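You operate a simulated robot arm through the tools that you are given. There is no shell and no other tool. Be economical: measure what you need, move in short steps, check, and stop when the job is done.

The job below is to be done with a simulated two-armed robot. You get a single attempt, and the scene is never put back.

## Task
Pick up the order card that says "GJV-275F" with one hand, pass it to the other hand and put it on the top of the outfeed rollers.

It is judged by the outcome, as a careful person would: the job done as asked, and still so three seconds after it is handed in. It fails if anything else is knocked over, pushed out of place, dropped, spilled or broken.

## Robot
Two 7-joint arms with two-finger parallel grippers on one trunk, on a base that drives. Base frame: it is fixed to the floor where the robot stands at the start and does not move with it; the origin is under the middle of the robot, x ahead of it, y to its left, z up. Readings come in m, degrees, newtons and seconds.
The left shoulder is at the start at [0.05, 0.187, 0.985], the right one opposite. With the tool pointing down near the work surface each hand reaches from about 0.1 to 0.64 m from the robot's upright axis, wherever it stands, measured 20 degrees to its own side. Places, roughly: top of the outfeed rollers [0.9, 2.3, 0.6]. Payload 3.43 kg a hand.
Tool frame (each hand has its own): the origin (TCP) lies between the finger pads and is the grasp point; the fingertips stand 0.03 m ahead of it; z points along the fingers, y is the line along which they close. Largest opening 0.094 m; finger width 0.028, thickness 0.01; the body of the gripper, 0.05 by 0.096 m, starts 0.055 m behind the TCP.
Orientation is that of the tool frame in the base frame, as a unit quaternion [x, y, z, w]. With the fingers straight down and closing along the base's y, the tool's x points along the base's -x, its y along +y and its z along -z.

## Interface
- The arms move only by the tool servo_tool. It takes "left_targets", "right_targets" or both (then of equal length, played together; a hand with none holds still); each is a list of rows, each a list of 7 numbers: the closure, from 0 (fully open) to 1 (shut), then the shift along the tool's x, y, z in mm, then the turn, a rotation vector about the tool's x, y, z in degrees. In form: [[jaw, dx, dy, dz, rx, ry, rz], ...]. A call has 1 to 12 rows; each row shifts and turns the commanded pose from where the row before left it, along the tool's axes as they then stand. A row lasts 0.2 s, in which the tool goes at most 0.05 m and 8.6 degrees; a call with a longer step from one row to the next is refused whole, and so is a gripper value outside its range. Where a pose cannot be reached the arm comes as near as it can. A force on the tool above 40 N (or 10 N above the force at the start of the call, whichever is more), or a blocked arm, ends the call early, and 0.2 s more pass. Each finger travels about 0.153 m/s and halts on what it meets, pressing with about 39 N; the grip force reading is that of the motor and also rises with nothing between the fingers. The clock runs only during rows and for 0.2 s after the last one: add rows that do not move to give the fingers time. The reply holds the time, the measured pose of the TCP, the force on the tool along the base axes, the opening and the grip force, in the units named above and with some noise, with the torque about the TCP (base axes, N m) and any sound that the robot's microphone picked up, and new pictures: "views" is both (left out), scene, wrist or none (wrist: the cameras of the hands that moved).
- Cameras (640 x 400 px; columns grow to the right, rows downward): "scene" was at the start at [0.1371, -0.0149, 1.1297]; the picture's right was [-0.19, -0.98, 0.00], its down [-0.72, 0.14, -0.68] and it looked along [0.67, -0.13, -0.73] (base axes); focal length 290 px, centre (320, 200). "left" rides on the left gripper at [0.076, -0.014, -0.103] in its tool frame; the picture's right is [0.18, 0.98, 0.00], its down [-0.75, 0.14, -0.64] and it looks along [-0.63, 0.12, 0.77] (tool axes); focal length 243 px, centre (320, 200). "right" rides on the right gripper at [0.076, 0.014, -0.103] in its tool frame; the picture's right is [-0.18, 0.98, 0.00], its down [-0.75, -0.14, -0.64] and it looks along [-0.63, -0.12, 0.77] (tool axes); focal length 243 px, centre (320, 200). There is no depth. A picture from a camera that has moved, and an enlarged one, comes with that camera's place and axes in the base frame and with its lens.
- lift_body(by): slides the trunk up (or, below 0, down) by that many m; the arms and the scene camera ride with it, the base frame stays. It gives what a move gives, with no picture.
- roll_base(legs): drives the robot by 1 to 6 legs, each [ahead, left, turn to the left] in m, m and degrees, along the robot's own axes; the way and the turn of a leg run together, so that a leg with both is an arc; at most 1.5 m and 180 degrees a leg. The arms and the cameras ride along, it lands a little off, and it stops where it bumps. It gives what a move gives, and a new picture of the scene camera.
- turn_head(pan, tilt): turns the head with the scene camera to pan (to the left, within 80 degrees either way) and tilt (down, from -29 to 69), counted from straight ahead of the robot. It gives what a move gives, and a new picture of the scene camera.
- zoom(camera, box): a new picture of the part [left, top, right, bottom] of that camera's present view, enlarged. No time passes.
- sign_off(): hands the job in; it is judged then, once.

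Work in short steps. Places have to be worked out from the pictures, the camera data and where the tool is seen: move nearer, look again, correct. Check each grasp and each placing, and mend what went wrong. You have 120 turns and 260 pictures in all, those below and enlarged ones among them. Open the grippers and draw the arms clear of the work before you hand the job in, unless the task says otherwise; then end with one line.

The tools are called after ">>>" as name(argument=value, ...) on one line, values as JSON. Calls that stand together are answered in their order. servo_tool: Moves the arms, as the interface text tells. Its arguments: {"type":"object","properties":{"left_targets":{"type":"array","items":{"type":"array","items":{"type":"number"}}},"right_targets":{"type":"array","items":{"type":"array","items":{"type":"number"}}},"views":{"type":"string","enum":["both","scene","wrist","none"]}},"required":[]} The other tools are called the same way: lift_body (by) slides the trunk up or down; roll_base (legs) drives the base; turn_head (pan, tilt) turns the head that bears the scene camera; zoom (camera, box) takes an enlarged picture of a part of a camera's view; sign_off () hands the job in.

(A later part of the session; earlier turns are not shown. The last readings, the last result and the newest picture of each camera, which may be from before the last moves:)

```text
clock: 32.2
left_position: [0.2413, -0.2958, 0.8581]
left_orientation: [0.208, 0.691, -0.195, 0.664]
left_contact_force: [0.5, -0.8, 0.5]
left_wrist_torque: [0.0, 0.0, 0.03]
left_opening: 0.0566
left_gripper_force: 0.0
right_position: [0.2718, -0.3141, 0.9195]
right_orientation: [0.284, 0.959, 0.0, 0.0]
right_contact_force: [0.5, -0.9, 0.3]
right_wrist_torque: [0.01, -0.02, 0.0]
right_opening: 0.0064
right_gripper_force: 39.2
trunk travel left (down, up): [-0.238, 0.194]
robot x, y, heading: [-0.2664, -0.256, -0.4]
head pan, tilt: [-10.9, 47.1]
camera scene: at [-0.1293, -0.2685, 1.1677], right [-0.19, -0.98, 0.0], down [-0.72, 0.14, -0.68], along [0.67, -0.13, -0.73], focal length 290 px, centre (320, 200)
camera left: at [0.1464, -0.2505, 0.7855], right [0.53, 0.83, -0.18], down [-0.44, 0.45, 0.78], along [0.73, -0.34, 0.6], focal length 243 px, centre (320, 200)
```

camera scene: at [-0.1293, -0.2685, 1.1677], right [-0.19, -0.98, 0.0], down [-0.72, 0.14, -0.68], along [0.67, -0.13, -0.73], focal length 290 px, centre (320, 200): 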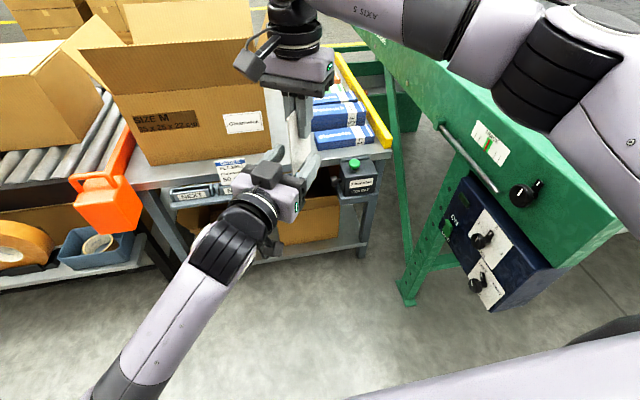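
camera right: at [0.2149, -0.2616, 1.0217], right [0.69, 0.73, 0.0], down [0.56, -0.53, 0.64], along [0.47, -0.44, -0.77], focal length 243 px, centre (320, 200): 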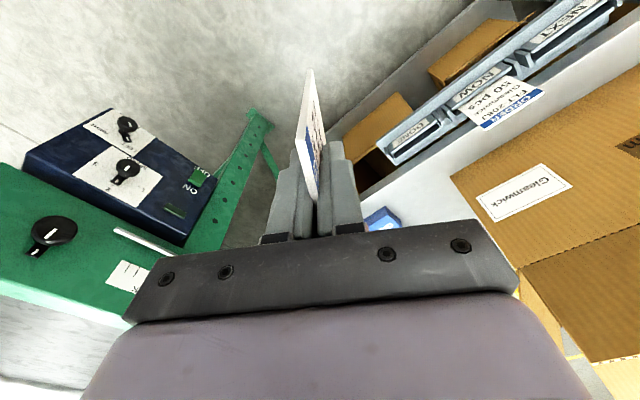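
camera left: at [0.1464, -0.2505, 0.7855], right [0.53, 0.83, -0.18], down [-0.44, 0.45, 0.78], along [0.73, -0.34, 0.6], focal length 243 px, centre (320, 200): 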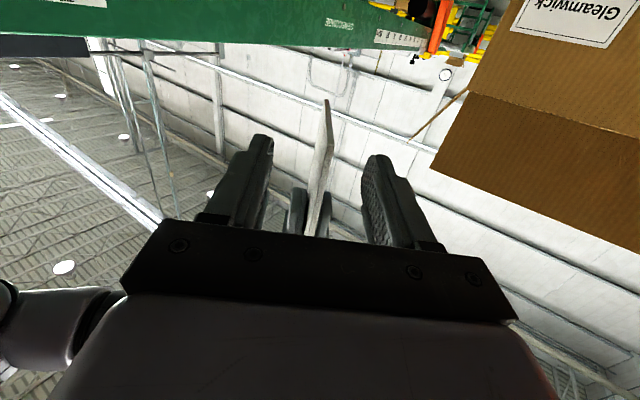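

Offsets look right, with the card plane within 1 mm of the left jaw centre. I close the left gripper gently.

>>> servo_tool(left_targets=[[0.6, 0, 0, 0, 0, 0, 0], [0.8, 0, 0, 0, 0, 0, 0], [0.9, 0, 0, 0, 0, 0, 0], [1, 0, 0, 0, 0, 0, 0], [1, 0, 0, 0, 0, 0, 0], [1, 0, 0, 0, 0, 0, 0]])

>>> zoom(camera="scene", box=[200, 40, 360, 240])

>>> zoom(camera="left", box=[220, 70, 420, 250])

```text
clock: 33.6
left_position: [0.2426, -0.2968, 0.8579]
left_orientation: [0.206, 0.693, -0.193, 0.664]
left_contact_force: [0.8, 1.2, 0.3]
left_wrist_torque: [-0.1, 0.06, 0.02]
left_opening: 0.0065
left_gripper_force: 39.0
right_position: [0.2715, -0.3154, 0.919]
right_orientation: [0.282, 0.959, 0.0, 0.0]
right_contact_force: [-0.6, -1.7, -0.2]
right_wrist_torque: [0.03, 0.01, 0.04]
right_opening: 0.0067
right_gripper_force: 38.7
trunk travel left (down, up): [-0.238, 0.194]
robot x, y, heading: [-0.2676, -0.2503, -0.3]
head pan, tilt: [-10.9, 47.1]
camera scene: at [-0.1293, -0.2685, 1.1677], right [-0.19, -0.98, 0.0], down [-0.72, 0.14, -0.68], along [0.67, -0.13, -0.73], focal length 290 px, centre (320, 200)
camera left: at [0.1463, -0.2503, 0.7854], right [0.53, 0.83, -0.18], down [-0.44, 0.44, 0.78], along [0.73, -0.34, 0.6], focal length 243 px, centre (320, 200)
```

scene: 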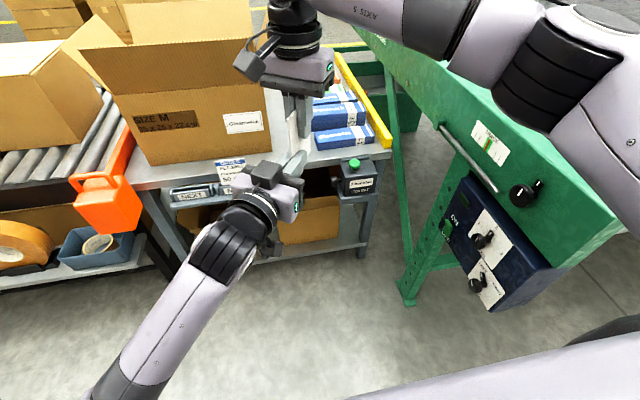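
left: 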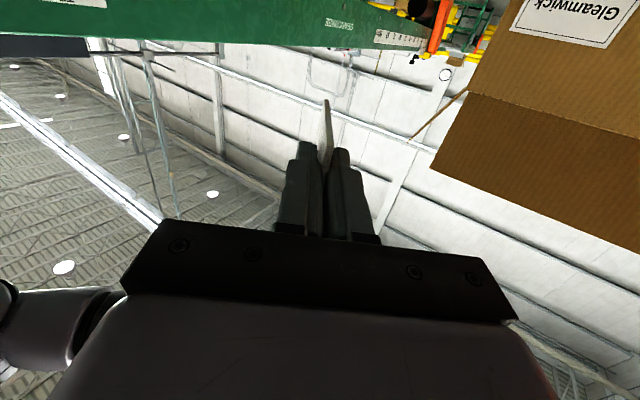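

```text
2.00 times, centred on (280, 140) of scene
camera zoom: at [-0.1293, -0.2685, 1.1677], right [-0.19, -0.98, 0.0], down [-0.72, 0.14, -0.68], along [0.67, -0.13, -0.73], focal length 581 px, centre (400, 320)
```

zoom: 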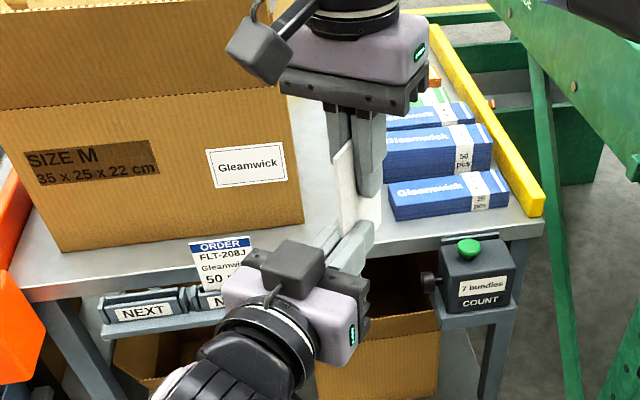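

```text
2.22 times, centred on (320, 160) of left
camera zoom: at [0.1463, -0.2503, 0.7854], right [0.53, 0.83, -0.18], down [-0.44, 0.44, 0.78], along [0.73, -0.34, 0.6], focal length 539 px, centre (320, 289)
```

zoom: 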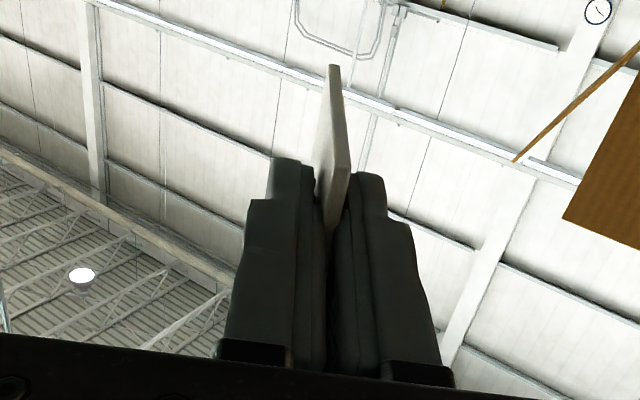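

Both hands hold the card, each opening 6.5 mm. I open the right hand, pausing, then raise it straight up off the card.

>>> servo_tool(right_targets=[[0.7, 0, 0, 0, 0, 0, 0], [0.4, 0, 0, 0, 0, 0, 0], [0.3, 0, 0, 0, 0, 0, 0], [0.3, 0, 0, -30, 0, 0, 0], [0.3, 0, 0, -40, 0, 0, 0], [0.3, 0, 0, 0, 0, 0, 0]])

```text
clock: 35.0
left_position: [0.2402, -0.2971, 0.8582]
left_orientation: [0.207, 0.691, -0.195, 0.664]
left_contact_force: [0.6, -0.8, 0.0]
left_wrist_torque: [-0.02, 0.01, -0.03]
left_opening: 0.0066
left_gripper_force: 39.2
right_position: [0.271, -0.3158, 0.9888]
right_orientation: [0.283, 0.959, -0.001, 0.0]
right_contact_force: [1.2, 0.0, -0.6]
right_wrist_torque: [-0.03, -0.01, 0.02]
right_opening: 0.0658
right_gripper_force: 0.0
trunk travel left (down, up): [-0.238, 0.194]
robot x, y, heading: [-0.2694, -0.2521, -0.5]
head pan, tilt: [-10.9, 47.1]
camera scene: at [-0.1294, -0.2685, 1.1677], right [-0.19, -0.98, 0.0], down [-0.72, 0.14, -0.68], along [0.67, -0.13, -0.73], focal length 290 px, centre (320, 200)
camera right: at [0.2158, -0.2615, 1.0918], right [0.69, 0.73, 0.0], down [0.56, -0.53, 0.64], along [0.47, -0.44, -0.77], focal length 243 px, centre (320, 200)
```

scene: 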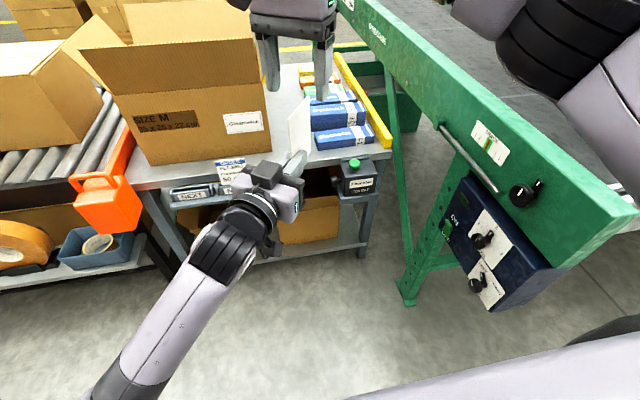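
right: 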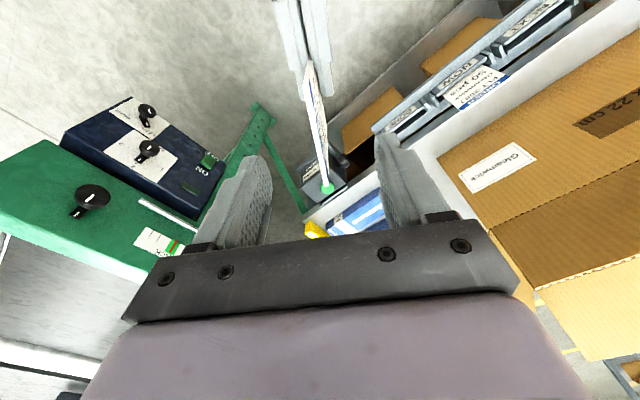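

The left hand now holds the card alone. I tuck the right hand back to its side, then look left along the way to the outfeed rollers.

>>> servo_tool(right_targets=[[0.3, 0, 0, -30, 0, 0, 0], [0.3, 14, -42, 0, 0, 0, 0], [0.3, 14, -42, 0, 0, 0, 0], [0.3, 14, -42, 0, 0, 0, 0], [0.3, 14, -42, 0, 0, 0, 0], [0.3, 14, -42, 0, 0, 0, 0], [0.3, 14, -40, 0, 0, 0, 0], [0.3, 0, 0, 30, 0, 0, -8.2], [0.3, 0, 0, 30, 0, 0, -8.2], [0.3, 0, 0, 0, 0, 0, -8.2], [0.3, 0, 0, 0, 0, 0, -8.2], [0.3, 0, 0, 0, 0, 0, 0]], views="none")

>>> turn_head(pan=45, tilt=25)

>>> turn_head(pan=80, tilt=25)

```text
clock: 37.6
left_position: [0.2413, -0.2965, 0.8572]
left_orientation: [0.207, 0.693, -0.193, 0.663]
left_contact_force: [0.3, -0.5, 0.1]
left_wrist_torque: [0.02, 0.0, -0.01]
left_opening: 0.0066
left_gripper_force: 39.0
right_position: [0.0641, -0.4805, 0.9591]
right_orientation: [0.0, 1.0, 0.0, 0.001]
right_contact_force: [-0.3, -0.5, -0.2]
right_wrist_torque: [0.01, 0.0, -0.03]
right_opening: 0.066
right_gripper_force: 0.0
trunk travel left (down, up): [-0.238, 0.194]
robot x, y, heading: [-0.2669, -0.2501, -0.4]
head pan, tilt: [-10.9, 47.1]
```

```text
clock: 38.8
left_position: [0.2414, -0.2963, 0.8587]
left_orientation: [0.207, 0.692, -0.194, 0.663]
left_contact_force: [1.1, 0.1, 0.4]
left_wrist_torque: [0.02, -0.02, 0.0]
left_opening: 0.0066
left_gripper_force: 39.1
right_position: [0.0643, -0.4809, 0.9598]
right_orientation: [0.0, 1.0, 0.0, 0.0]
right_contact_force: [0.1, -0.5, -0.4]
right_wrist_torque: [0.02, 0.02, -0.03]
right_opening: 0.0656
right_gripper_force: 0.1
trunk travel left (down, up): [-0.238, 0.194]
robot x, y, heading: [-0.2667, -0.2535, -0.6]
head pan, tilt: [45.0, 25.0]
camera scene: at [-0.1418, -0.1883, 1.2013], right [0.7, -0.71, 0.0], down [-0.3, -0.3, -0.91], along [0.65, 0.64, -0.42], focal length 290 px, centre (320, 200)
```

scene: 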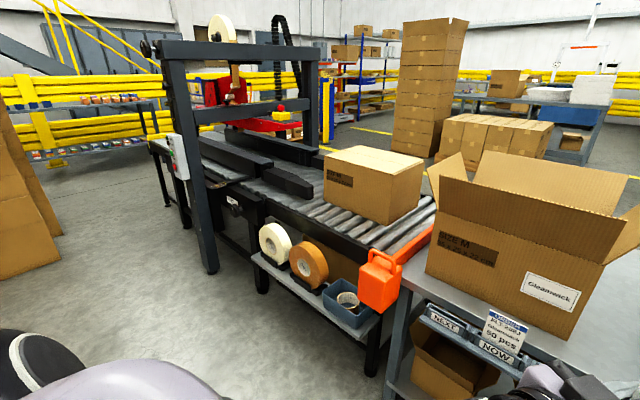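

```text
clock: 39.9
left_position: [0.2402, -0.2963, 0.8596]
left_orientation: [0.208, 0.693, -0.194, 0.663]
left_contact_force: [-0.3, -0.3, 0.7]
left_wrist_torque: [-0.01, 0.02, 0.01]
left_opening: 0.0066
left_gripper_force: 39.0
right_position: [0.0646, -0.4809, 0.9597]
right_orientation: [0.001, 1.0, 0.0, 0.0]
right_contact_force: [-0.1, 0.7, -0.1]
right_wrist_torque: [0.02, -0.02, -0.02]
right_opening: 0.0654
right_gripper_force: 0.1
trunk travel left (down, up): [-0.238, 0.194]
robot x, y, heading: [-0.2688, -0.2527, -0.3]
head pan, tilt: [80.0, 25.0]
camera scene: at [-0.1907, -0.1624, 1.2013], right [0.98, -0.18, 0.0], down [-0.08, -0.42, -0.91], along [0.16, 0.89, -0.42], focal length 290 px, centre (320, 200)
```

scene: 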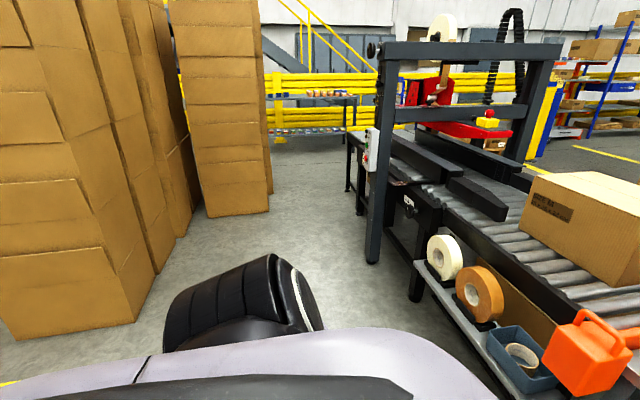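

I can see the tape machine, whose front post is near (0.44, 1.36), and box stacks on the left at x<-0.9, plus one near x -0.74 to -0.22, y>2.2. The corridor at x≈-0.27 is free up to y≈1.7, so I drive sideways left along it.

>>> roll_base(legs=[[0, 1.0, 0]])

>>> roll_base(legs=[[0, 0.75, 0]])

>>> turn_head(pan=35, tilt=25)

```text
clock: 48.9
left_position: [0.2458, 0.6944, 0.859]
left_orientation: [0.206, 0.692, -0.194, 0.664]
left_contact_force: [0.6, 0.3, -0.1]
left_wrist_torque: [-0.02, 0.02, 0.01]
left_opening: 0.0066
left_gripper_force: 39.0
right_position: [0.0706, 0.5088, 0.9591]
right_orientation: [-0.001, 1.0, 0.0, -0.001]
right_contact_force: [0.6, -0.3, -0.9]
right_wrist_torque: [0.02, -0.02, 0.01]
right_opening: 0.0659
right_gripper_force: 0.0
trunk travel left (down, up): [-0.238, 0.194]
robot x, y, heading: [-0.2645, 0.7361, -0.2]
head pan, tilt: [80.0, 25.0]
camera scene: at [-0.1864, 0.8259, 1.2013], right [0.98, -0.18, 0.0], down [-0.07, -0.42, -0.91], along [0.16, 0.89, -0.42], focal length 290 px, centre (320, 200)
```

scene: 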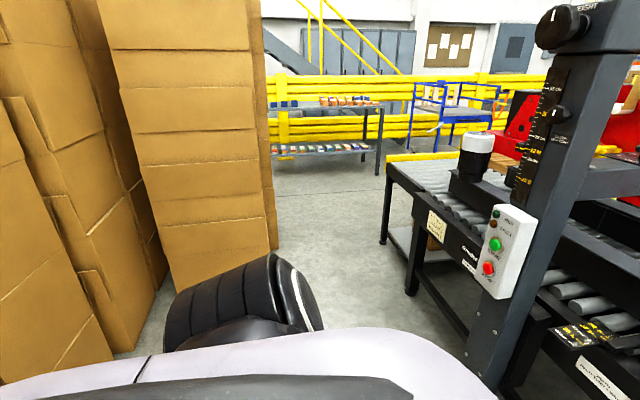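

```text
clock: 55.8
left_position: [0.2466, 1.4409, 0.8587]
left_orientation: [0.204, 0.693, -0.191, 0.665]
left_contact_force: [-0.4, 0.2, -0.4]
left_wrist_torque: [0.01, -0.01, -0.01]
left_opening: 0.0068
left_gripper_force: 39.1
right_position: [0.0723, 1.253, 0.9596]
right_orientation: [-0.003, 1.0, 0.0, 0.001]
right_contact_force: [-0.9, -0.4, -0.2]
right_wrist_torque: [0.03, -0.02, 0.01]
right_opening: 0.0659
right_gripper_force: 0.0
trunk travel left (down, up): [-0.238, 0.194]
robot x, y, heading: [-0.2601, 1.4778, 0.2]
head pan, tilt: [80.0, 25.0]
camera scene: at [-0.1865, 1.5693, 1.2013], right [0.99, -0.17, 0.0], down [-0.07, -0.42, -0.91], along [0.16, 0.89, -0.42], focal length 290 px, centre (320, 200)
```

scene: 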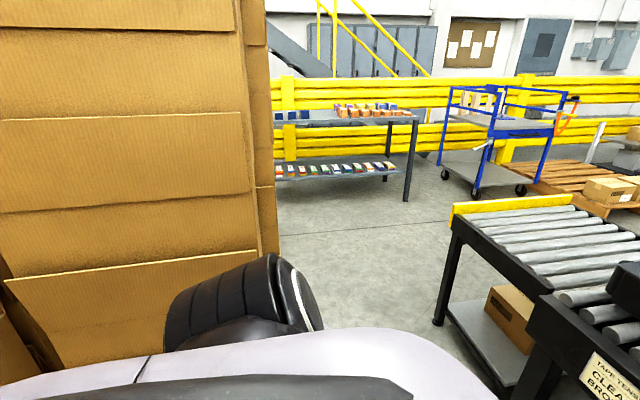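

```text
clock: 56.9
left_position: [0.2466, 1.4392, 0.8583]
left_orientation: [0.204, 0.693, -0.191, 0.664]
left_contact_force: [0.1, 0.1, -0.5]
left_wrist_torque: [-0.02, -0.01, -0.02]
left_opening: 0.0064
left_gripper_force: 39.0
right_position: [0.0719, 1.2526, 0.9591]
right_orientation: [-0.003, 1.0, 0.0, 0.0]
right_contact_force: [-0.8, 0.1, -0.2]
right_wrist_torque: [0.02, 0.01, 0.0]
right_opening: 0.0659
right_gripper_force: 0.1
trunk travel left (down, up): [-0.238, 0.194]
robot x, y, heading: [-0.2621, 1.478, -0.1]
head pan, tilt: [35.0, 25.0]
camera scene: at [-0.127, 1.5316, 1.2013], right [0.58, -0.82, 0.0], down [-0.35, -0.24, -0.91], along [0.74, 0.52, -0.42], focal length 290 px, centre (320, 200)
```

scene: 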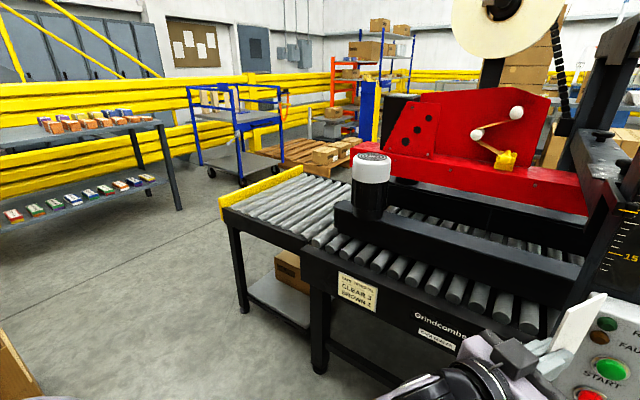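

The outfeed section spans about x 0.6–1.26, y 2.1–2.6. The card hand is close to the machine's control panel, so I draw the left hand left and back and point it straight ahead before driving on.

>>> servo_tool(left_targets=[[1, -7, 31.5, -27, 0, 0, 0], [1, -7, 31.5, -27, 0, 0, 0], [1, -7, 31.5, -27, 0, 0, 0], [1, -7, 31.5, -27, 0, 0, 0], [1, -7, 31.5, -27, 0, 0, 0], [1, -7, 31.5, -27, 0, 0, 0], [1, -7, 31.5, -27, 0, 0, 0], [1, 0, 0, 0, -8.2, 0, 0], [1, 0, 0, 0, -8.2, 0, 0], [1, 0, 0, 0, -8.2, 0, 0], [1, 0, 0, 0, -8.2, 0, 0], [1, 0, 0, 0, 0, 0, 0]])

```text
clock: 59.5
left_position: [0.2061, 1.7249, 0.9159]
left_orientation: [0.009, 0.719, 0.013, 0.695]
left_contact_force: [0.8, -0.4, 0.1]
left_wrist_torque: [0.04, -0.02, -0.01]
left_opening: 0.0066
left_gripper_force: 38.7
right_position: [0.0723, 1.254, 0.959]
right_orientation: [-0.003, 1.0, 0.0, 0.0]
right_contact_force: [-0.3, 0.2, 0.3]
right_wrist_torque: [0.03, -0.02, 0.0]
right_opening: 0.0659
right_gripper_force: 0.0
trunk travel left (down, up): [-0.238, 0.194]
robot x, y, heading: [-0.2604, 1.4792, 0.2]
head pan, tilt: [35.0, 25.0]
camera scene: at [-0.1269, 1.5315, 1.2013], right [0.58, -0.82, 0.0], down [-0.35, -0.24, -0.91], along [0.74, 0.52, -0.42], focal length 290 px, centre (320, 200)
camera left: at [0.1033, 1.7116, 0.843], right [-0.01, 0.99, -0.15], down [-0.62, 0.11, 0.78], along [0.79, 0.11, 0.61], focal length 243 px, centre (320, 200)
```

scene: 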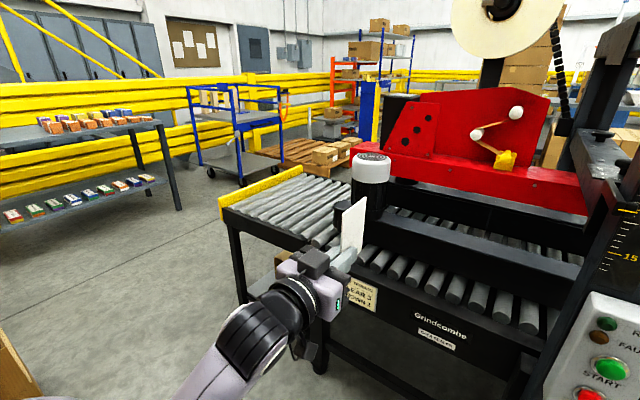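
left: 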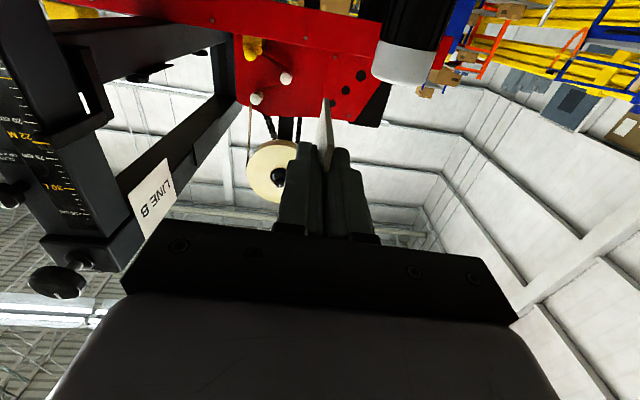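

The left hand points ahead with the card held. Now I roll it 90° so the card lies flat with its face up, and start tipping it forward.

>>> servo_tool(left_targets=[[1, 0, 0, 0, 0, 0, 8.2], [1, 0, 0, 0, 0, 0, 8.2], [1, 0, 0, 0, 0, 0, 8.2], [1, 0, 0, 0, 0, 0, 8.2], [1, 0, 0, 0, 0, 0, 8.2], [1, 0, 0, 0, 0, 0, 8.2], [1, 0, 0, 0, 0, 0, 8.2], [1, 0, 0, 0, 0, 0, 8.2], [1, 0, 0, 0, 0, 0, 8.2], [1, 0, 0, 0, 0, 0, 8.2], [1, 0, 0, 0, 0, 0, 8.0], [1, 0, 0, 0, 0, 0, 0]])

```text
clock: 62.1
left_position: [0.208, 1.7251, 0.9176]
left_orientation: [0.514, 0.502, 0.501, 0.483]
left_contact_force: [-0.5, -0.4, -0.7]
left_wrist_torque: [-0.02, -0.02, 0.04]
left_opening: 0.0067
left_gripper_force: 39.0
right_position: [0.0722, 1.2519, 0.9596]
right_orientation: [-0.005, 1.0, 0.0, 0.0]
right_contact_force: [-0.3, -0.2, 0.0]
right_wrist_torque: [0.0, 0.01, -0.02]
right_opening: 0.0657
right_gripper_force: 0.0
trunk travel left (down, up): [-0.238, 0.194]
robot x, y, heading: [-0.2578, 1.4755, 0.3]
head pan, tilt: [35.0, 25.0]
camera scene: at [-0.1269, 1.5315, 1.2013], right [0.58, -0.82, 0.0], down [-0.35, -0.24, -0.91], along [0.74, 0.52, -0.42], focal length 290 px, centre (320, 200)
camera left: at [0.1057, 1.8013, 0.9074], right [0.03, 0.15, 0.99], down [-0.63, -0.76, 0.14], along [0.77, -0.63, 0.07], focal length 243 px, centre (320, 200)
```

scene: 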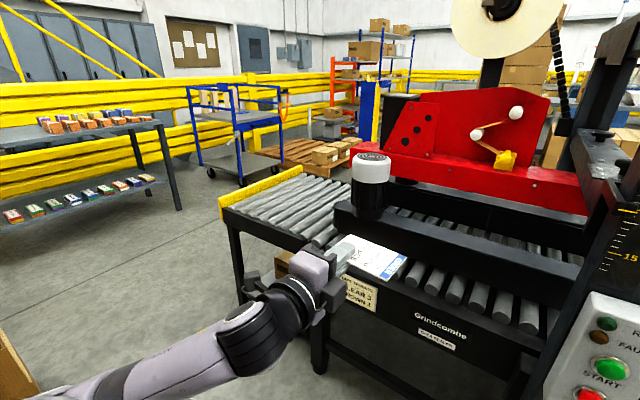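
left: 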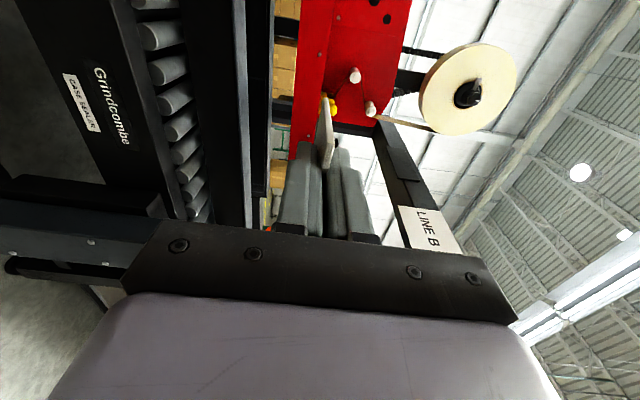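

The card is now flat and face up in the left hand. I tuck the right hand back and up a bit, then drive diagonally towards the outfeed in two stages.

>>> servo_tool(right_targets=[[0.3, 35, 0, -20, 0, 0, 0], [0.3, 35, 0, -20, 0, 0, 0], [0.3, 30, 0, -20, 0, 0, 0], [0.3, 0, 0, 0, 0, 0, 0]], views="none")

>>> roll_base(legs=[[0.25, 0.38, 0]])

```text
clock: 63.1
left_position: [0.2064, 1.7252, 0.9167]
left_orientation: [0.515, 0.502, 0.501, 0.483]
left_contact_force: [0.6, -0.1, -0.3]
left_wrist_torque: [-0.01, -0.05, 0.02]
left_opening: 0.0065
left_gripper_force: 39.2
right_position: [-0.0281, 1.2521, 1.0194]
right_orientation: [-0.004, 1.0, 0.0, -0.001]
right_contact_force: [-0.4, -0.8, -1.1]
right_wrist_torque: [-0.03, -0.01, 0.0]
right_opening: 0.0658
right_gripper_force: 0.0
trunk travel left (down, up): [-0.238, 0.194]
robot x, y, heading: [-0.263, 1.4767, 0.1]
head pan, tilt: [35.0, 25.0]
```

```text
clock: 67.0
left_position: [0.4573, 2.101, 0.9163]
left_orientation: [0.514, 0.502, 0.5, 0.483]
left_contact_force: [-1.4, -0.7, -0.3]
left_wrist_torque: [0.0, 0.0, 0.0]
left_opening: 0.0065
left_gripper_force: 39.6
right_position: [0.2216, 1.6281, 1.0196]
right_orientation: [-0.003, 1.0, 0.0, 0.001]
right_contact_force: [0.1, -0.2, -0.3]
right_wrist_torque: [0.04, 0.01, 0.01]
right_opening: 0.0658
right_gripper_force: 0.0
trunk travel left (down, up): [-0.238, 0.194]
robot x, y, heading: [-0.0141, 1.8558, -0.2]
head pan, tilt: [35.0, 25.0]
camera scene: at [0.1233, 1.9081, 1.2013], right [0.57, -0.82, 0.0], down [-0.35, -0.24, -0.91], along [0.74, 0.52, -0.42], focal length 290 px, centre (320, 200)
```

scene: 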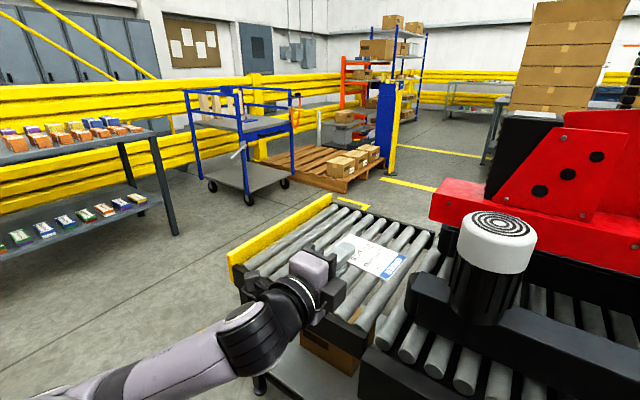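

The view is consistent: rollers at x≈0.6–1.15, y≈2.08–2.57, with a yellow stop on the far end. I drive the second stage so the card sits above them.

>>> roll_base(legs=[[0.22, 0.24, 0]])

>>> turn_head(pan=22, tilt=45)

```text
clock: 69.7
left_position: [0.6742, 2.3428, 0.9173]
left_orientation: [0.513, 0.503, 0.501, 0.482]
left_contact_force: [-0.2, 0.7, -1.0]
left_wrist_torque: [-0.01, 0.01, -0.02]
left_opening: 0.0065
left_gripper_force: 38.8
right_position: [0.4406, 1.8691, 1.0203]
right_orientation: [-0.005, 1.0, 0.0, 0.0]
right_contact_force: [0.2, -0.1, 0.5]
right_wrist_torque: [-0.02, -0.01, -0.02]
right_opening: 0.0657
right_gripper_force: 0.0
trunk travel left (down, up): [-0.238, 0.194]
robot x, y, heading: [0.2047, 2.0965, 0.2]
head pan, tilt: [35.0, 25.0]
camera scene: at [0.3399, 2.148, 1.2013], right [0.58, -0.82, 0.0], down [-0.35, -0.24, -0.91], along [0.74, 0.52, -0.42], focal length 290 px, centre (320, 200)
```

scene: 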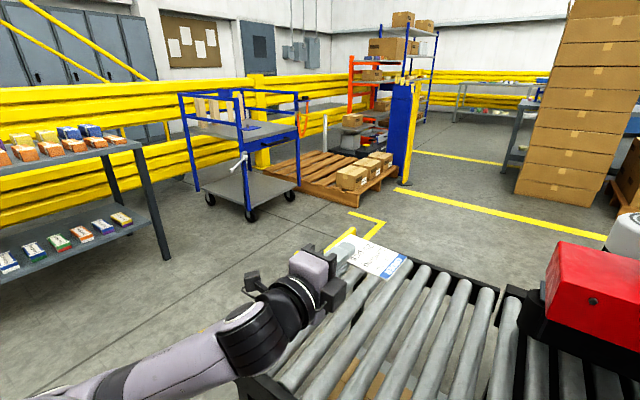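

```text
clock: 70.5
left_position: [0.6739, 2.3424, 0.9171]
left_orientation: [0.514, 0.503, 0.501, 0.482]
left_contact_force: [-0.3, 0.2, 0.1]
left_wrist_torque: [0.0, 0.02, 0.01]
left_opening: 0.0066
left_gripper_force: 38.7
right_position: [0.439, 1.8693, 1.0192]
right_orientation: [-0.005, 1.0, 0.0, 0.0]
right_contact_force: [0.6, -0.1, 0.1]
right_wrist_torque: [-0.02, -0.03, 0.01]
right_opening: 0.0657
right_gripper_force: 0.1
trunk travel left (down, up): [-0.238, 0.194]
robot x, y, heading: [0.205, 2.0927, 0.1]
head pan, tilt: [22.0, 45.0]
camera scene: at [0.3399, 2.1256, 1.1708], right [0.38, -0.93, 0.0], down [-0.65, -0.27, -0.71], along [0.65, 0.27, -0.71], focal length 290 px, centre (320, 200)
```

scene: 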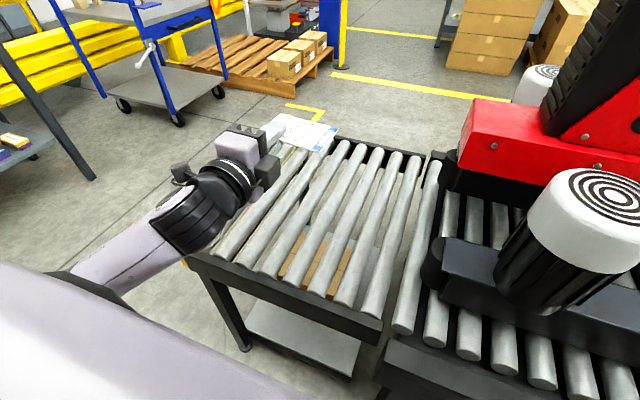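

The card is over the rollers. I tip the hand 30° down, centre it at y≈2.30, and go down to TCP z≈0.75 for a look.

>>> servo_tool(left_targets=[[1, -10, 0, 0, 7.5, 0, 0], [1, -10, 0, 0, 7.5, 0, 0], [1, -10, 0, 0, 7.5, 0, 0], [1, -10, 0, 0, 7.5, 0, 0], [1, 0, -28, 35, 0, 0, 0], [1, 0, -28, 35, 0, 0, 0], [1, 0, -28, 35, 0, 0, 0], [1, 0, -28, 35, 0, 0, 0], [1, 0, 0, 0, 0, 0, 0]])

```text
clock: 72.5
left_position: [0.7318, 2.3078, 0.7468]
left_orientation: [0.621, 0.615, 0.353, 0.332]
left_contact_force: [-0.4, 0.0, -0.6]
left_wrist_torque: [-0.02, 0.0, 0.0]
left_opening: 0.0065
left_gripper_force: 38.6
right_position: [0.439, 1.8694, 1.0201]
right_orientation: [-0.004, 1.0, 0.001, 0.0]
right_contact_force: [-0.3, -0.8, -1.1]
right_wrist_torque: [0.02, 0.0, -0.04]
right_opening: 0.0658
right_gripper_force: 0.0
trunk travel left (down, up): [-0.238, 0.194]
robot x, y, heading: [0.206, 2.0935, 0.3]
head pan, tilt: [22.0, 45.0]
camera scene: at [0.3399, 2.1256, 1.1707], right [0.38, -0.93, 0.0], down [-0.65, -0.27, -0.71], along [0.65, 0.27, -0.71], focal length 290 px, centre (320, 200)
camera left: at [0.639, 2.3817, 0.7902], right [0.52, 0.16, 0.84], down [-0.46, -0.77, 0.44], along [0.72, -0.62, -0.32], focal length 243 px, centre (320, 200)
```

scene: 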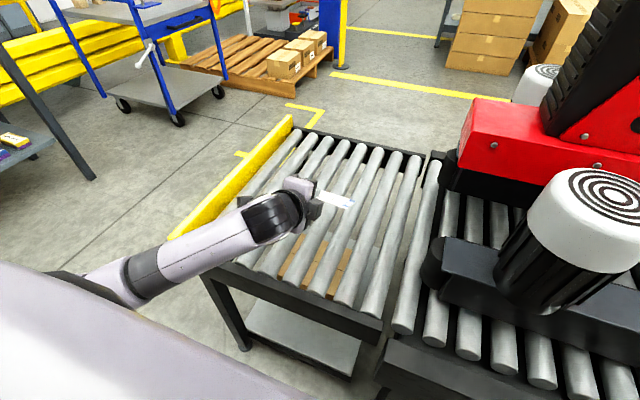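
left: 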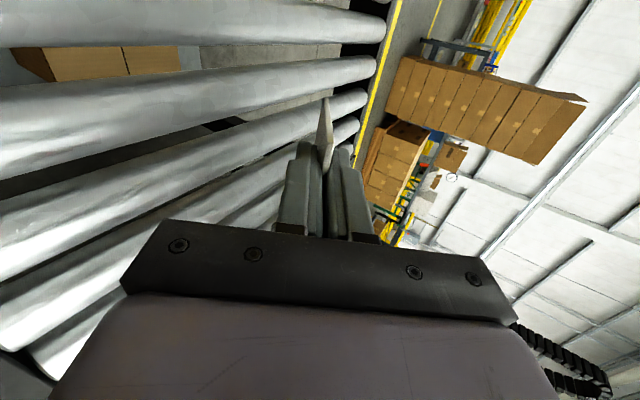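

I lower 70 mm further; contact of the card's far edge is expected around TCP z≈0.645.

>>> servo_tool(left_targets=[[1, 0, -30, 18.5, 0, 0, 0], [1, 0, -30, 18.5, 0, 0, 0], [1, 0, 0, 0, 0, 0, 0]])

>>> zoom(camera="scene", box=[240, 120, 440, 245])

```text
clock: 73.3
left_position: [0.7319, 2.3104, 0.6787]
left_orientation: [0.621, 0.615, 0.354, 0.333]
left_contact_force: [1.1, 0.1, 0.2]
left_wrist_torque: [-0.01, -0.02, 0.0]
left_opening: 0.0066
left_gripper_force: 38.9
right_position: [0.4405, 1.8685, 1.0208]
right_orientation: [-0.004, 1.0, 0.0, 0.0]
right_contact_force: [0.0, 0.2, 0.3]
right_wrist_torque: [0.01, 0.0, -0.02]
right_opening: 0.0657
right_gripper_force: 0.0
trunk travel left (down, up): [-0.238, 0.194]
robot x, y, heading: [0.2059, 2.0909, 0.1]
head pan, tilt: [22.0, 45.0]
camera scene: at [0.3399, 2.1256, 1.1707], right [0.38, -0.93, 0.0], down [-0.65, -0.27, -0.71], along [0.65, 0.27, -0.71], focal length 290 px, centre (320, 200)
camera left: at [0.6381, 2.3839, 0.7211], right [0.52, 0.16, 0.84], down [-0.46, -0.77, 0.44], along [0.72, -0.62, -0.32], focal length 243 px, centre (320, 200)
```

scene: 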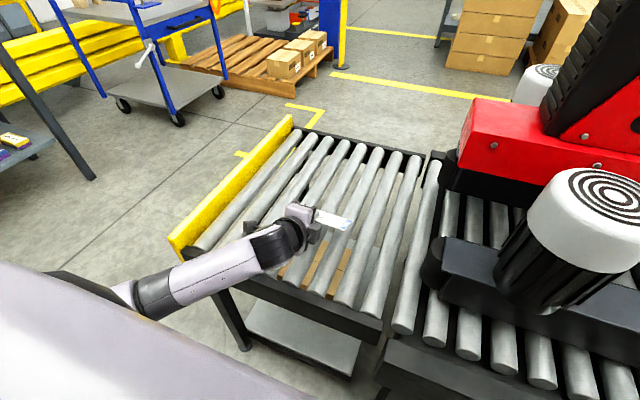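
left: 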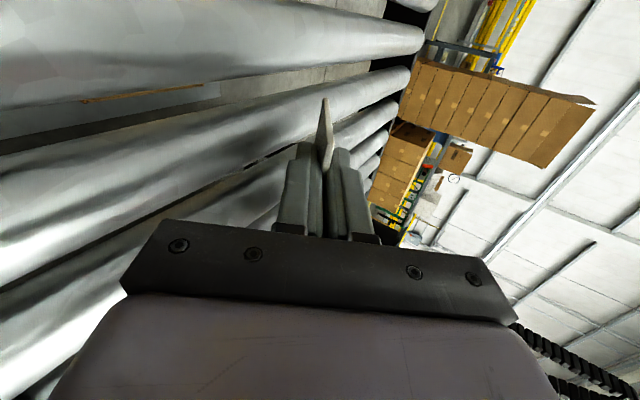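

```text
3.20 times, centred on (340, 182) of scene
camera zoom: at [0.3399, 2.1256, 1.1707], right [0.38, -0.93, 0.0], down [-0.65, -0.27, -0.71], along [0.65, 0.27, -0.71], focal length 929 px, centre (256, 256)
```

zoom: 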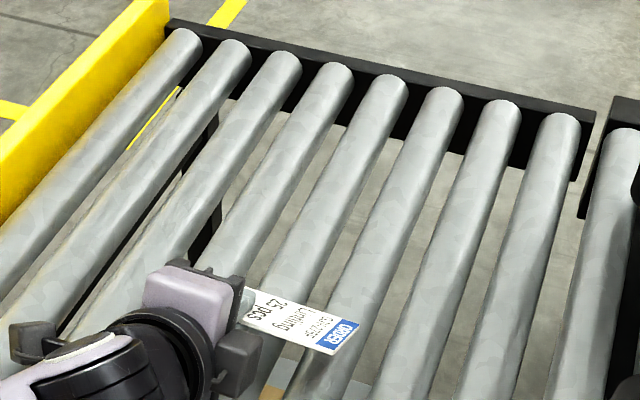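

Still free of contact. I lower in small steps, watching the force.

>>> servo_tool(left_targets=[[1, 0, -8.5, 5.3, 0, 0, 0], [1, 0, -8.5, 5.3, 0, 0, 0], [1, 0, 0, 0, 0, 0, 0]], views="wrist")

>>> servo_tool(left_targets=[[1, 0, -4.3, 2.7, 0, 0, 0], [1, 0, -4.3, 2.7, 0, 0, 0], [1, 0, 0, 0, 0, 0, 0]])

```text
clock: 74.1
left_position: [0.7324, 2.3107, 0.6569]
left_orientation: [0.62, 0.616, 0.354, 0.332]
left_contact_force: [-1.0, 0.3, 0.9]
left_wrist_torque: [-0.06, -0.07, 0.03]
left_opening: 0.0066
left_gripper_force: 38.8
right_position: [0.4396, 1.8689, 1.0197]
right_orientation: [-0.005, 1.0, 0.0, 0.0]
right_contact_force: [0.8, 0.0, 0.0]
right_wrist_torque: [0.01, -0.02, -0.02]
right_opening: 0.066
right_gripper_force: 0.1
trunk travel left (down, up): [-0.238, 0.194]
robot x, y, heading: [0.207, 2.0909, 0.4]
head pan, tilt: [22.0, 45.0]
camera left: at [0.6389, 2.3853, 0.7], right [0.52, 0.16, 0.84], down [-0.46, -0.77, 0.44], along [0.72, -0.62, -0.32], focal length 243 px, centre (320, 200)
```

left: 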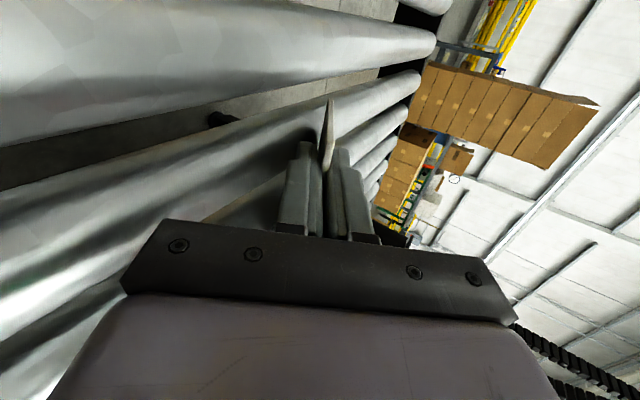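

```text
clock: 74.9
left_position: [0.734, 2.3098, 0.6513]
left_orientation: [0.618, 0.614, 0.357, 0.337]
left_contact_force: [-0.1, 0.1, 20.1]
left_wrist_torque: [-0.14, -1.34, -0.01]
left_opening: 0.007
left_gripper_force: 39.0
right_position: [0.439, 1.8679, 1.0202]
right_orientation: [-0.005, 1.0, 0.0, 0.001]
right_contact_force: [-0.5, 0.1, -0.6]
right_wrist_torque: [0.0, 0.0, 0.0]
right_opening: 0.0659
right_gripper_force: 0.1
trunk travel left (down, up): [-0.238, 0.194]
robot x, y, heading: [0.2064, 2.0941, 0.1]
head pan, tilt: [22.0, 45.0]
camera scene: at [0.3382, 2.125, 1.1712], right [0.38, -0.93, 0.0], down [-0.65, -0.27, -0.71], along [0.66, 0.27, -0.71], focal length 290 px, centre (320, 200)
camera left: at [0.6403, 2.3846, 0.6931], right [0.51, 0.16, 0.84], down [-0.47, -0.77, 0.43], along [0.72, -0.62, -0.32], focal length 243 px, centre (320, 200)
```

scene: 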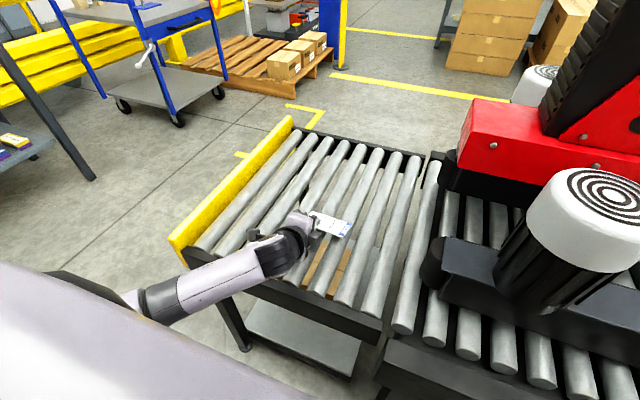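
left: 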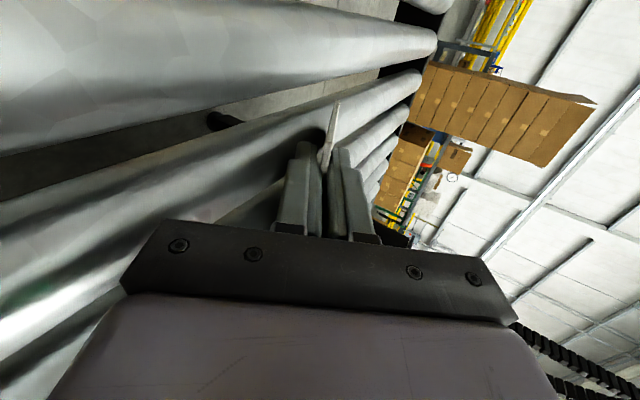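

The card's far edge touches the rollers with 20 N. I ease up 5 mm, open the fingers just a little so the card settles, and look.

>>> servo_tool(left_targets=[[1, 0, 4.5, -2.8, 0, 0, 0], [1, 0, 0, 0, 0, 0, 0], [0.85, 0, 0, 0, 0, 0, 0], [0.72, 0, 0, 0, 0, 0, 0], [0.72, 0, 0, 0, 0, 0, 0], [0.72, 0, 0, 0, 0, 0, 0]])

>>> zoom(camera="scene", box=[240, 160, 440, 285])

```text
clock: 76.3
left_position: [0.7331, 2.3109, 0.6532]
left_orientation: [0.621, 0.615, 0.354, 0.333]
left_contact_force: [0.9, 0.4, 15.6]
left_wrist_torque: [-0.17, -0.24, 0.01]
left_opening: 0.0189
left_gripper_force: 0.0
right_position: [0.4385, 1.8681, 1.0203]
right_orientation: [-0.004, 1.0, 0.0, 0.001]
right_contact_force: [0.3, 0.0, -0.6]
right_wrist_torque: [0.01, 0.0, -0.01]
right_opening: 0.0661
right_gripper_force: 0.2
trunk travel left (down, up): [-0.238, 0.194]
robot x, y, heading: [0.2056, 2.0935, 0.5]
head pan, tilt: [22.0, 45.0]
camera scene: at [0.3388, 2.1252, 1.1709], right [0.38, -0.93, 0.0], down [-0.65, -0.27, -0.71], along [0.66, 0.27, -0.71], focal length 290 px, centre (320, 200)
camera left: at [0.64, 2.3848, 0.6958], right [0.52, 0.16, 0.84], down [-0.47, -0.77, 0.44], along [0.72, -0.62, -0.32], focal length 243 px, centre (320, 200)
```

scene: 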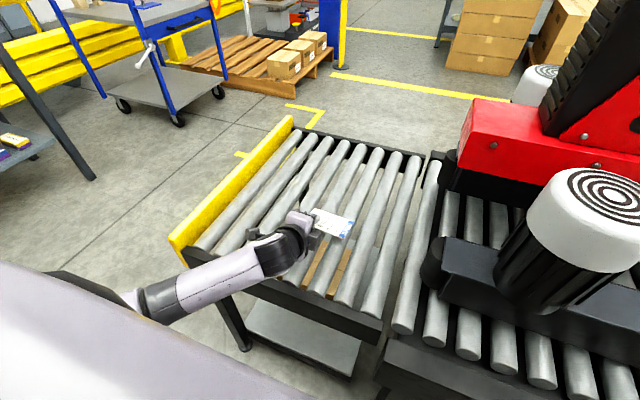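
left: 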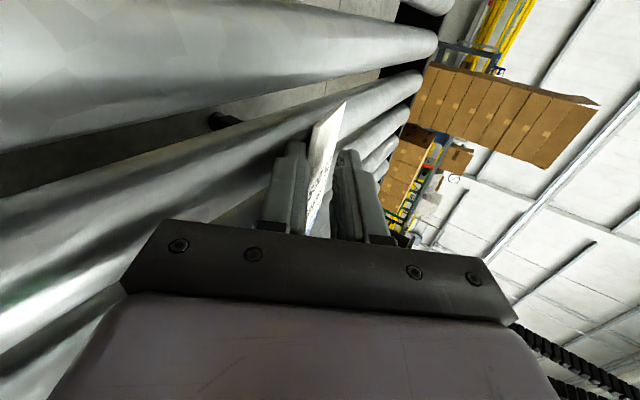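

```text
3.20 times, centred on (340, 222) of scene
camera zoom: at [0.3388, 2.1252, 1.1709], right [0.38, -0.93, 0.0], down [-0.65, -0.27, -0.71], along [0.66, 0.27, -0.71], focal length 929 px, centre (256, 128)
```

zoom: 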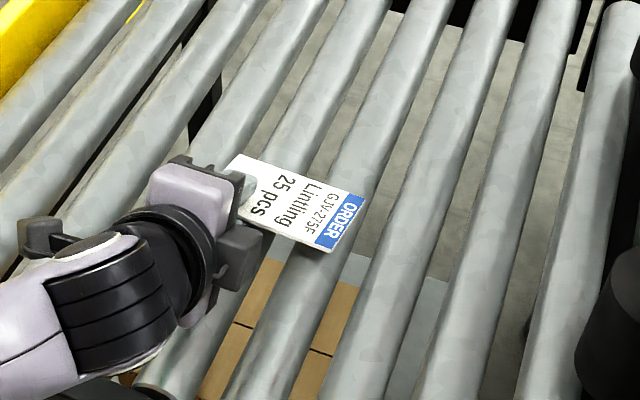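

The card is released and lies on the lower finger and rollers, but the lower finger is pressing on a roller. I ease up 2 mm and draw back horizontally in small steps.

>>> servo_tool(left_targets=[[0.75, 0, 2, -1.2, 0, 0, 0], [0.75, 0, -5.3, -8.5, 0, 0, 0], [0.75, 0, -5.3, -8.5, 0, 0, 0], [0.75, 0, -5.3, -8.5, 0, 0, 0], [0.75, 0, 0, 0, 0, 0, 0]])

>>> zoom(camera="scene", box=[240, 160, 440, 285])

```text
clock: 77.5
left_position: [0.7033, 2.3115, 0.6521]
left_orientation: [0.621, 0.615, 0.354, 0.334]
left_contact_force: [0.1, 0.0, 9.2]
left_wrist_torque: [-0.08, -0.15, 0.03]
left_opening: 0.019
left_gripper_force: 0.1
right_position: [0.4393, 1.869, 1.0205]
right_orientation: [-0.005, 1.0, 0.0, 0.001]
right_contact_force: [0.8, 0.6, 0.6]
right_wrist_torque: [0.0, -0.01, -0.01]
right_opening: 0.066
right_gripper_force: 0.1
trunk travel left (down, up): [-0.238, 0.194]
robot x, y, heading: [0.2058, 2.0956, 0.3]
head pan, tilt: [22.0, 45.0]
camera scene: at [0.3393, 2.1253, 1.1708], right [0.38, -0.93, 0.0], down [-0.65, -0.27, -0.71], along [0.65, 0.27, -0.71], focal length 290 px, centre (320, 200)
camera left: at [0.6097, 2.3849, 0.696], right [0.52, 0.16, 0.84], down [-0.47, -0.77, 0.44], along [0.72, -0.62, -0.32], focal length 243 px, centre (320, 200)
```

scene: 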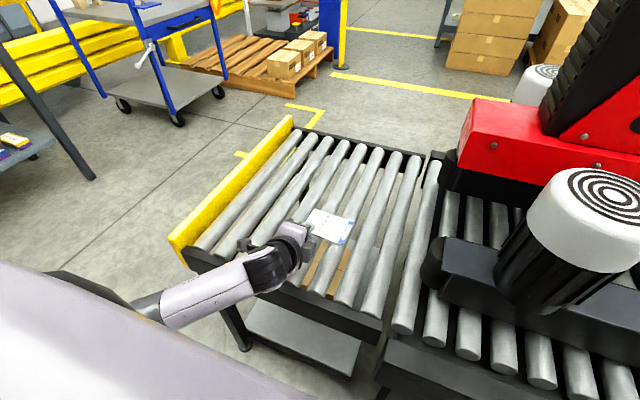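
left: 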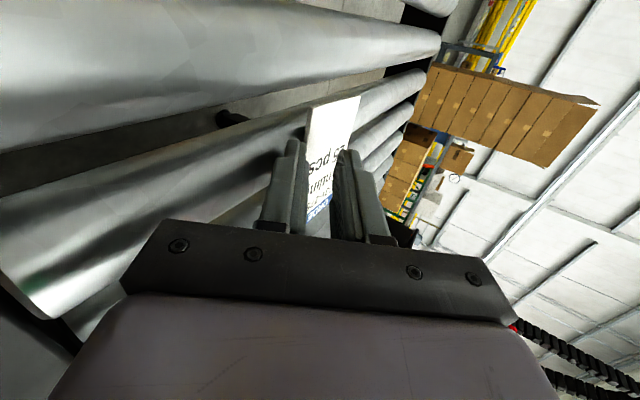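

```text
3.20 times, centred on (340, 222) of scene
camera zoom: at [0.3393, 2.1253, 1.1708], right [0.38, -0.93, 0.0], down [-0.65, -0.27, -0.71], along [0.65, 0.27, -0.71], focal length 929 px, centre (256, 128)
```

zoom: 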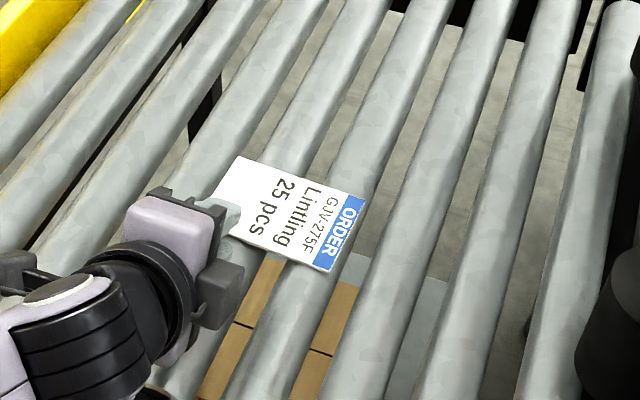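

The card stays put on the rollers as the hand slides out. I continue back 40 mm, then lift away.

>>> servo_tool(left_targets=[[0.75, 0, -5.3, -8.5, 0, 0, 0], [0.75, 0, -5.3, -8.5, 0, 0, 0], [0.75, 0, -5.3, -8.5, 0, 0, 0], [0.75, 0, -5.3, -8.5, 0, 0, 0], [0.75, 0, 0, -20, 0, 0, 0], [0.75, 0, 25, -35, 0, 0, 0], [0.6, 0, 25, -35, 0, 0, 0], [0.3, 0, 25, -30, 0, 0, 0], [0.0, 0, 0, 0, 0, 0, 0], [0, 0, 0, 0, 0, 0, 0]])

>>> zoom(camera="scene", box=[240, 140, 440, 265])

```text
clock: 79.7
left_position: [0.6021, 2.307, 0.7829]
left_orientation: [0.621, 0.615, 0.353, 0.333]
left_contact_force: [0.3, -0.3, 1.1]
left_wrist_torque: [-0.01, 0.0, 0.01]
left_opening: 0.094
left_gripper_force: 0.0
right_position: [0.4394, 1.8691, 1.0212]
right_orientation: [-0.005, 1.0, 0.0, 0.001]
right_contact_force: [0.0, 1.4, -0.1]
right_wrist_torque: [-0.02, 0.02, -0.02]
right_opening: 0.0658
right_gripper_force: 0.0
trunk travel left (down, up): [-0.238, 0.194]
robot x, y, heading: [0.2086, 2.095, 0.2]
head pan, tilt: [22.0, 45.0]
camera scene: at [0.3399, 2.1256, 1.1707], right [0.38, -0.93, 0.0], down [-0.65, -0.27, -0.71], along [0.65, 0.27, -0.71], focal length 290 px, centre (320, 200)
camera left: at [0.5077, 2.3807, 0.8255], right [0.52, 0.16, 0.84], down [-0.46, -0.77, 0.44], along [0.72, -0.62, -0.32], focal length 243 px, centre (320, 200)
```

scene: 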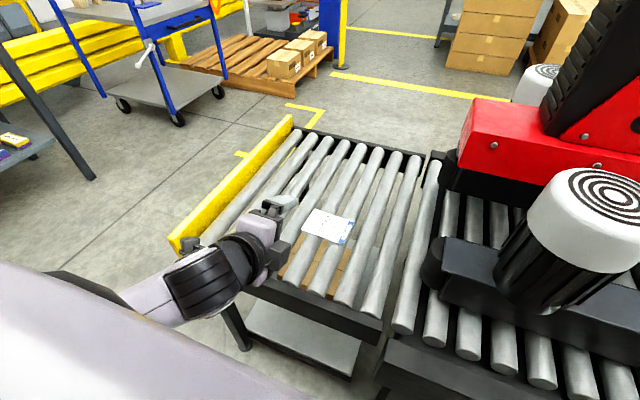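
left: 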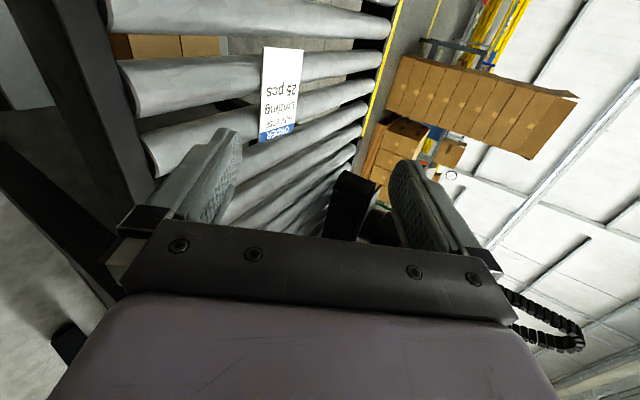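

```text
3.20 times, centred on (340, 202) of scene
camera zoom: at [0.3399, 2.1256, 1.1707], right [0.38, -0.93, 0.0], down [-0.65, -0.27, -0.71], along [0.65, 0.27, -0.71], focal length 929 px, centre (256, 192)
```

zoom: 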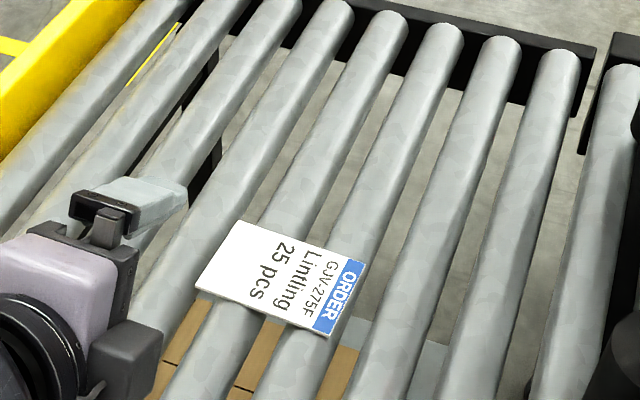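

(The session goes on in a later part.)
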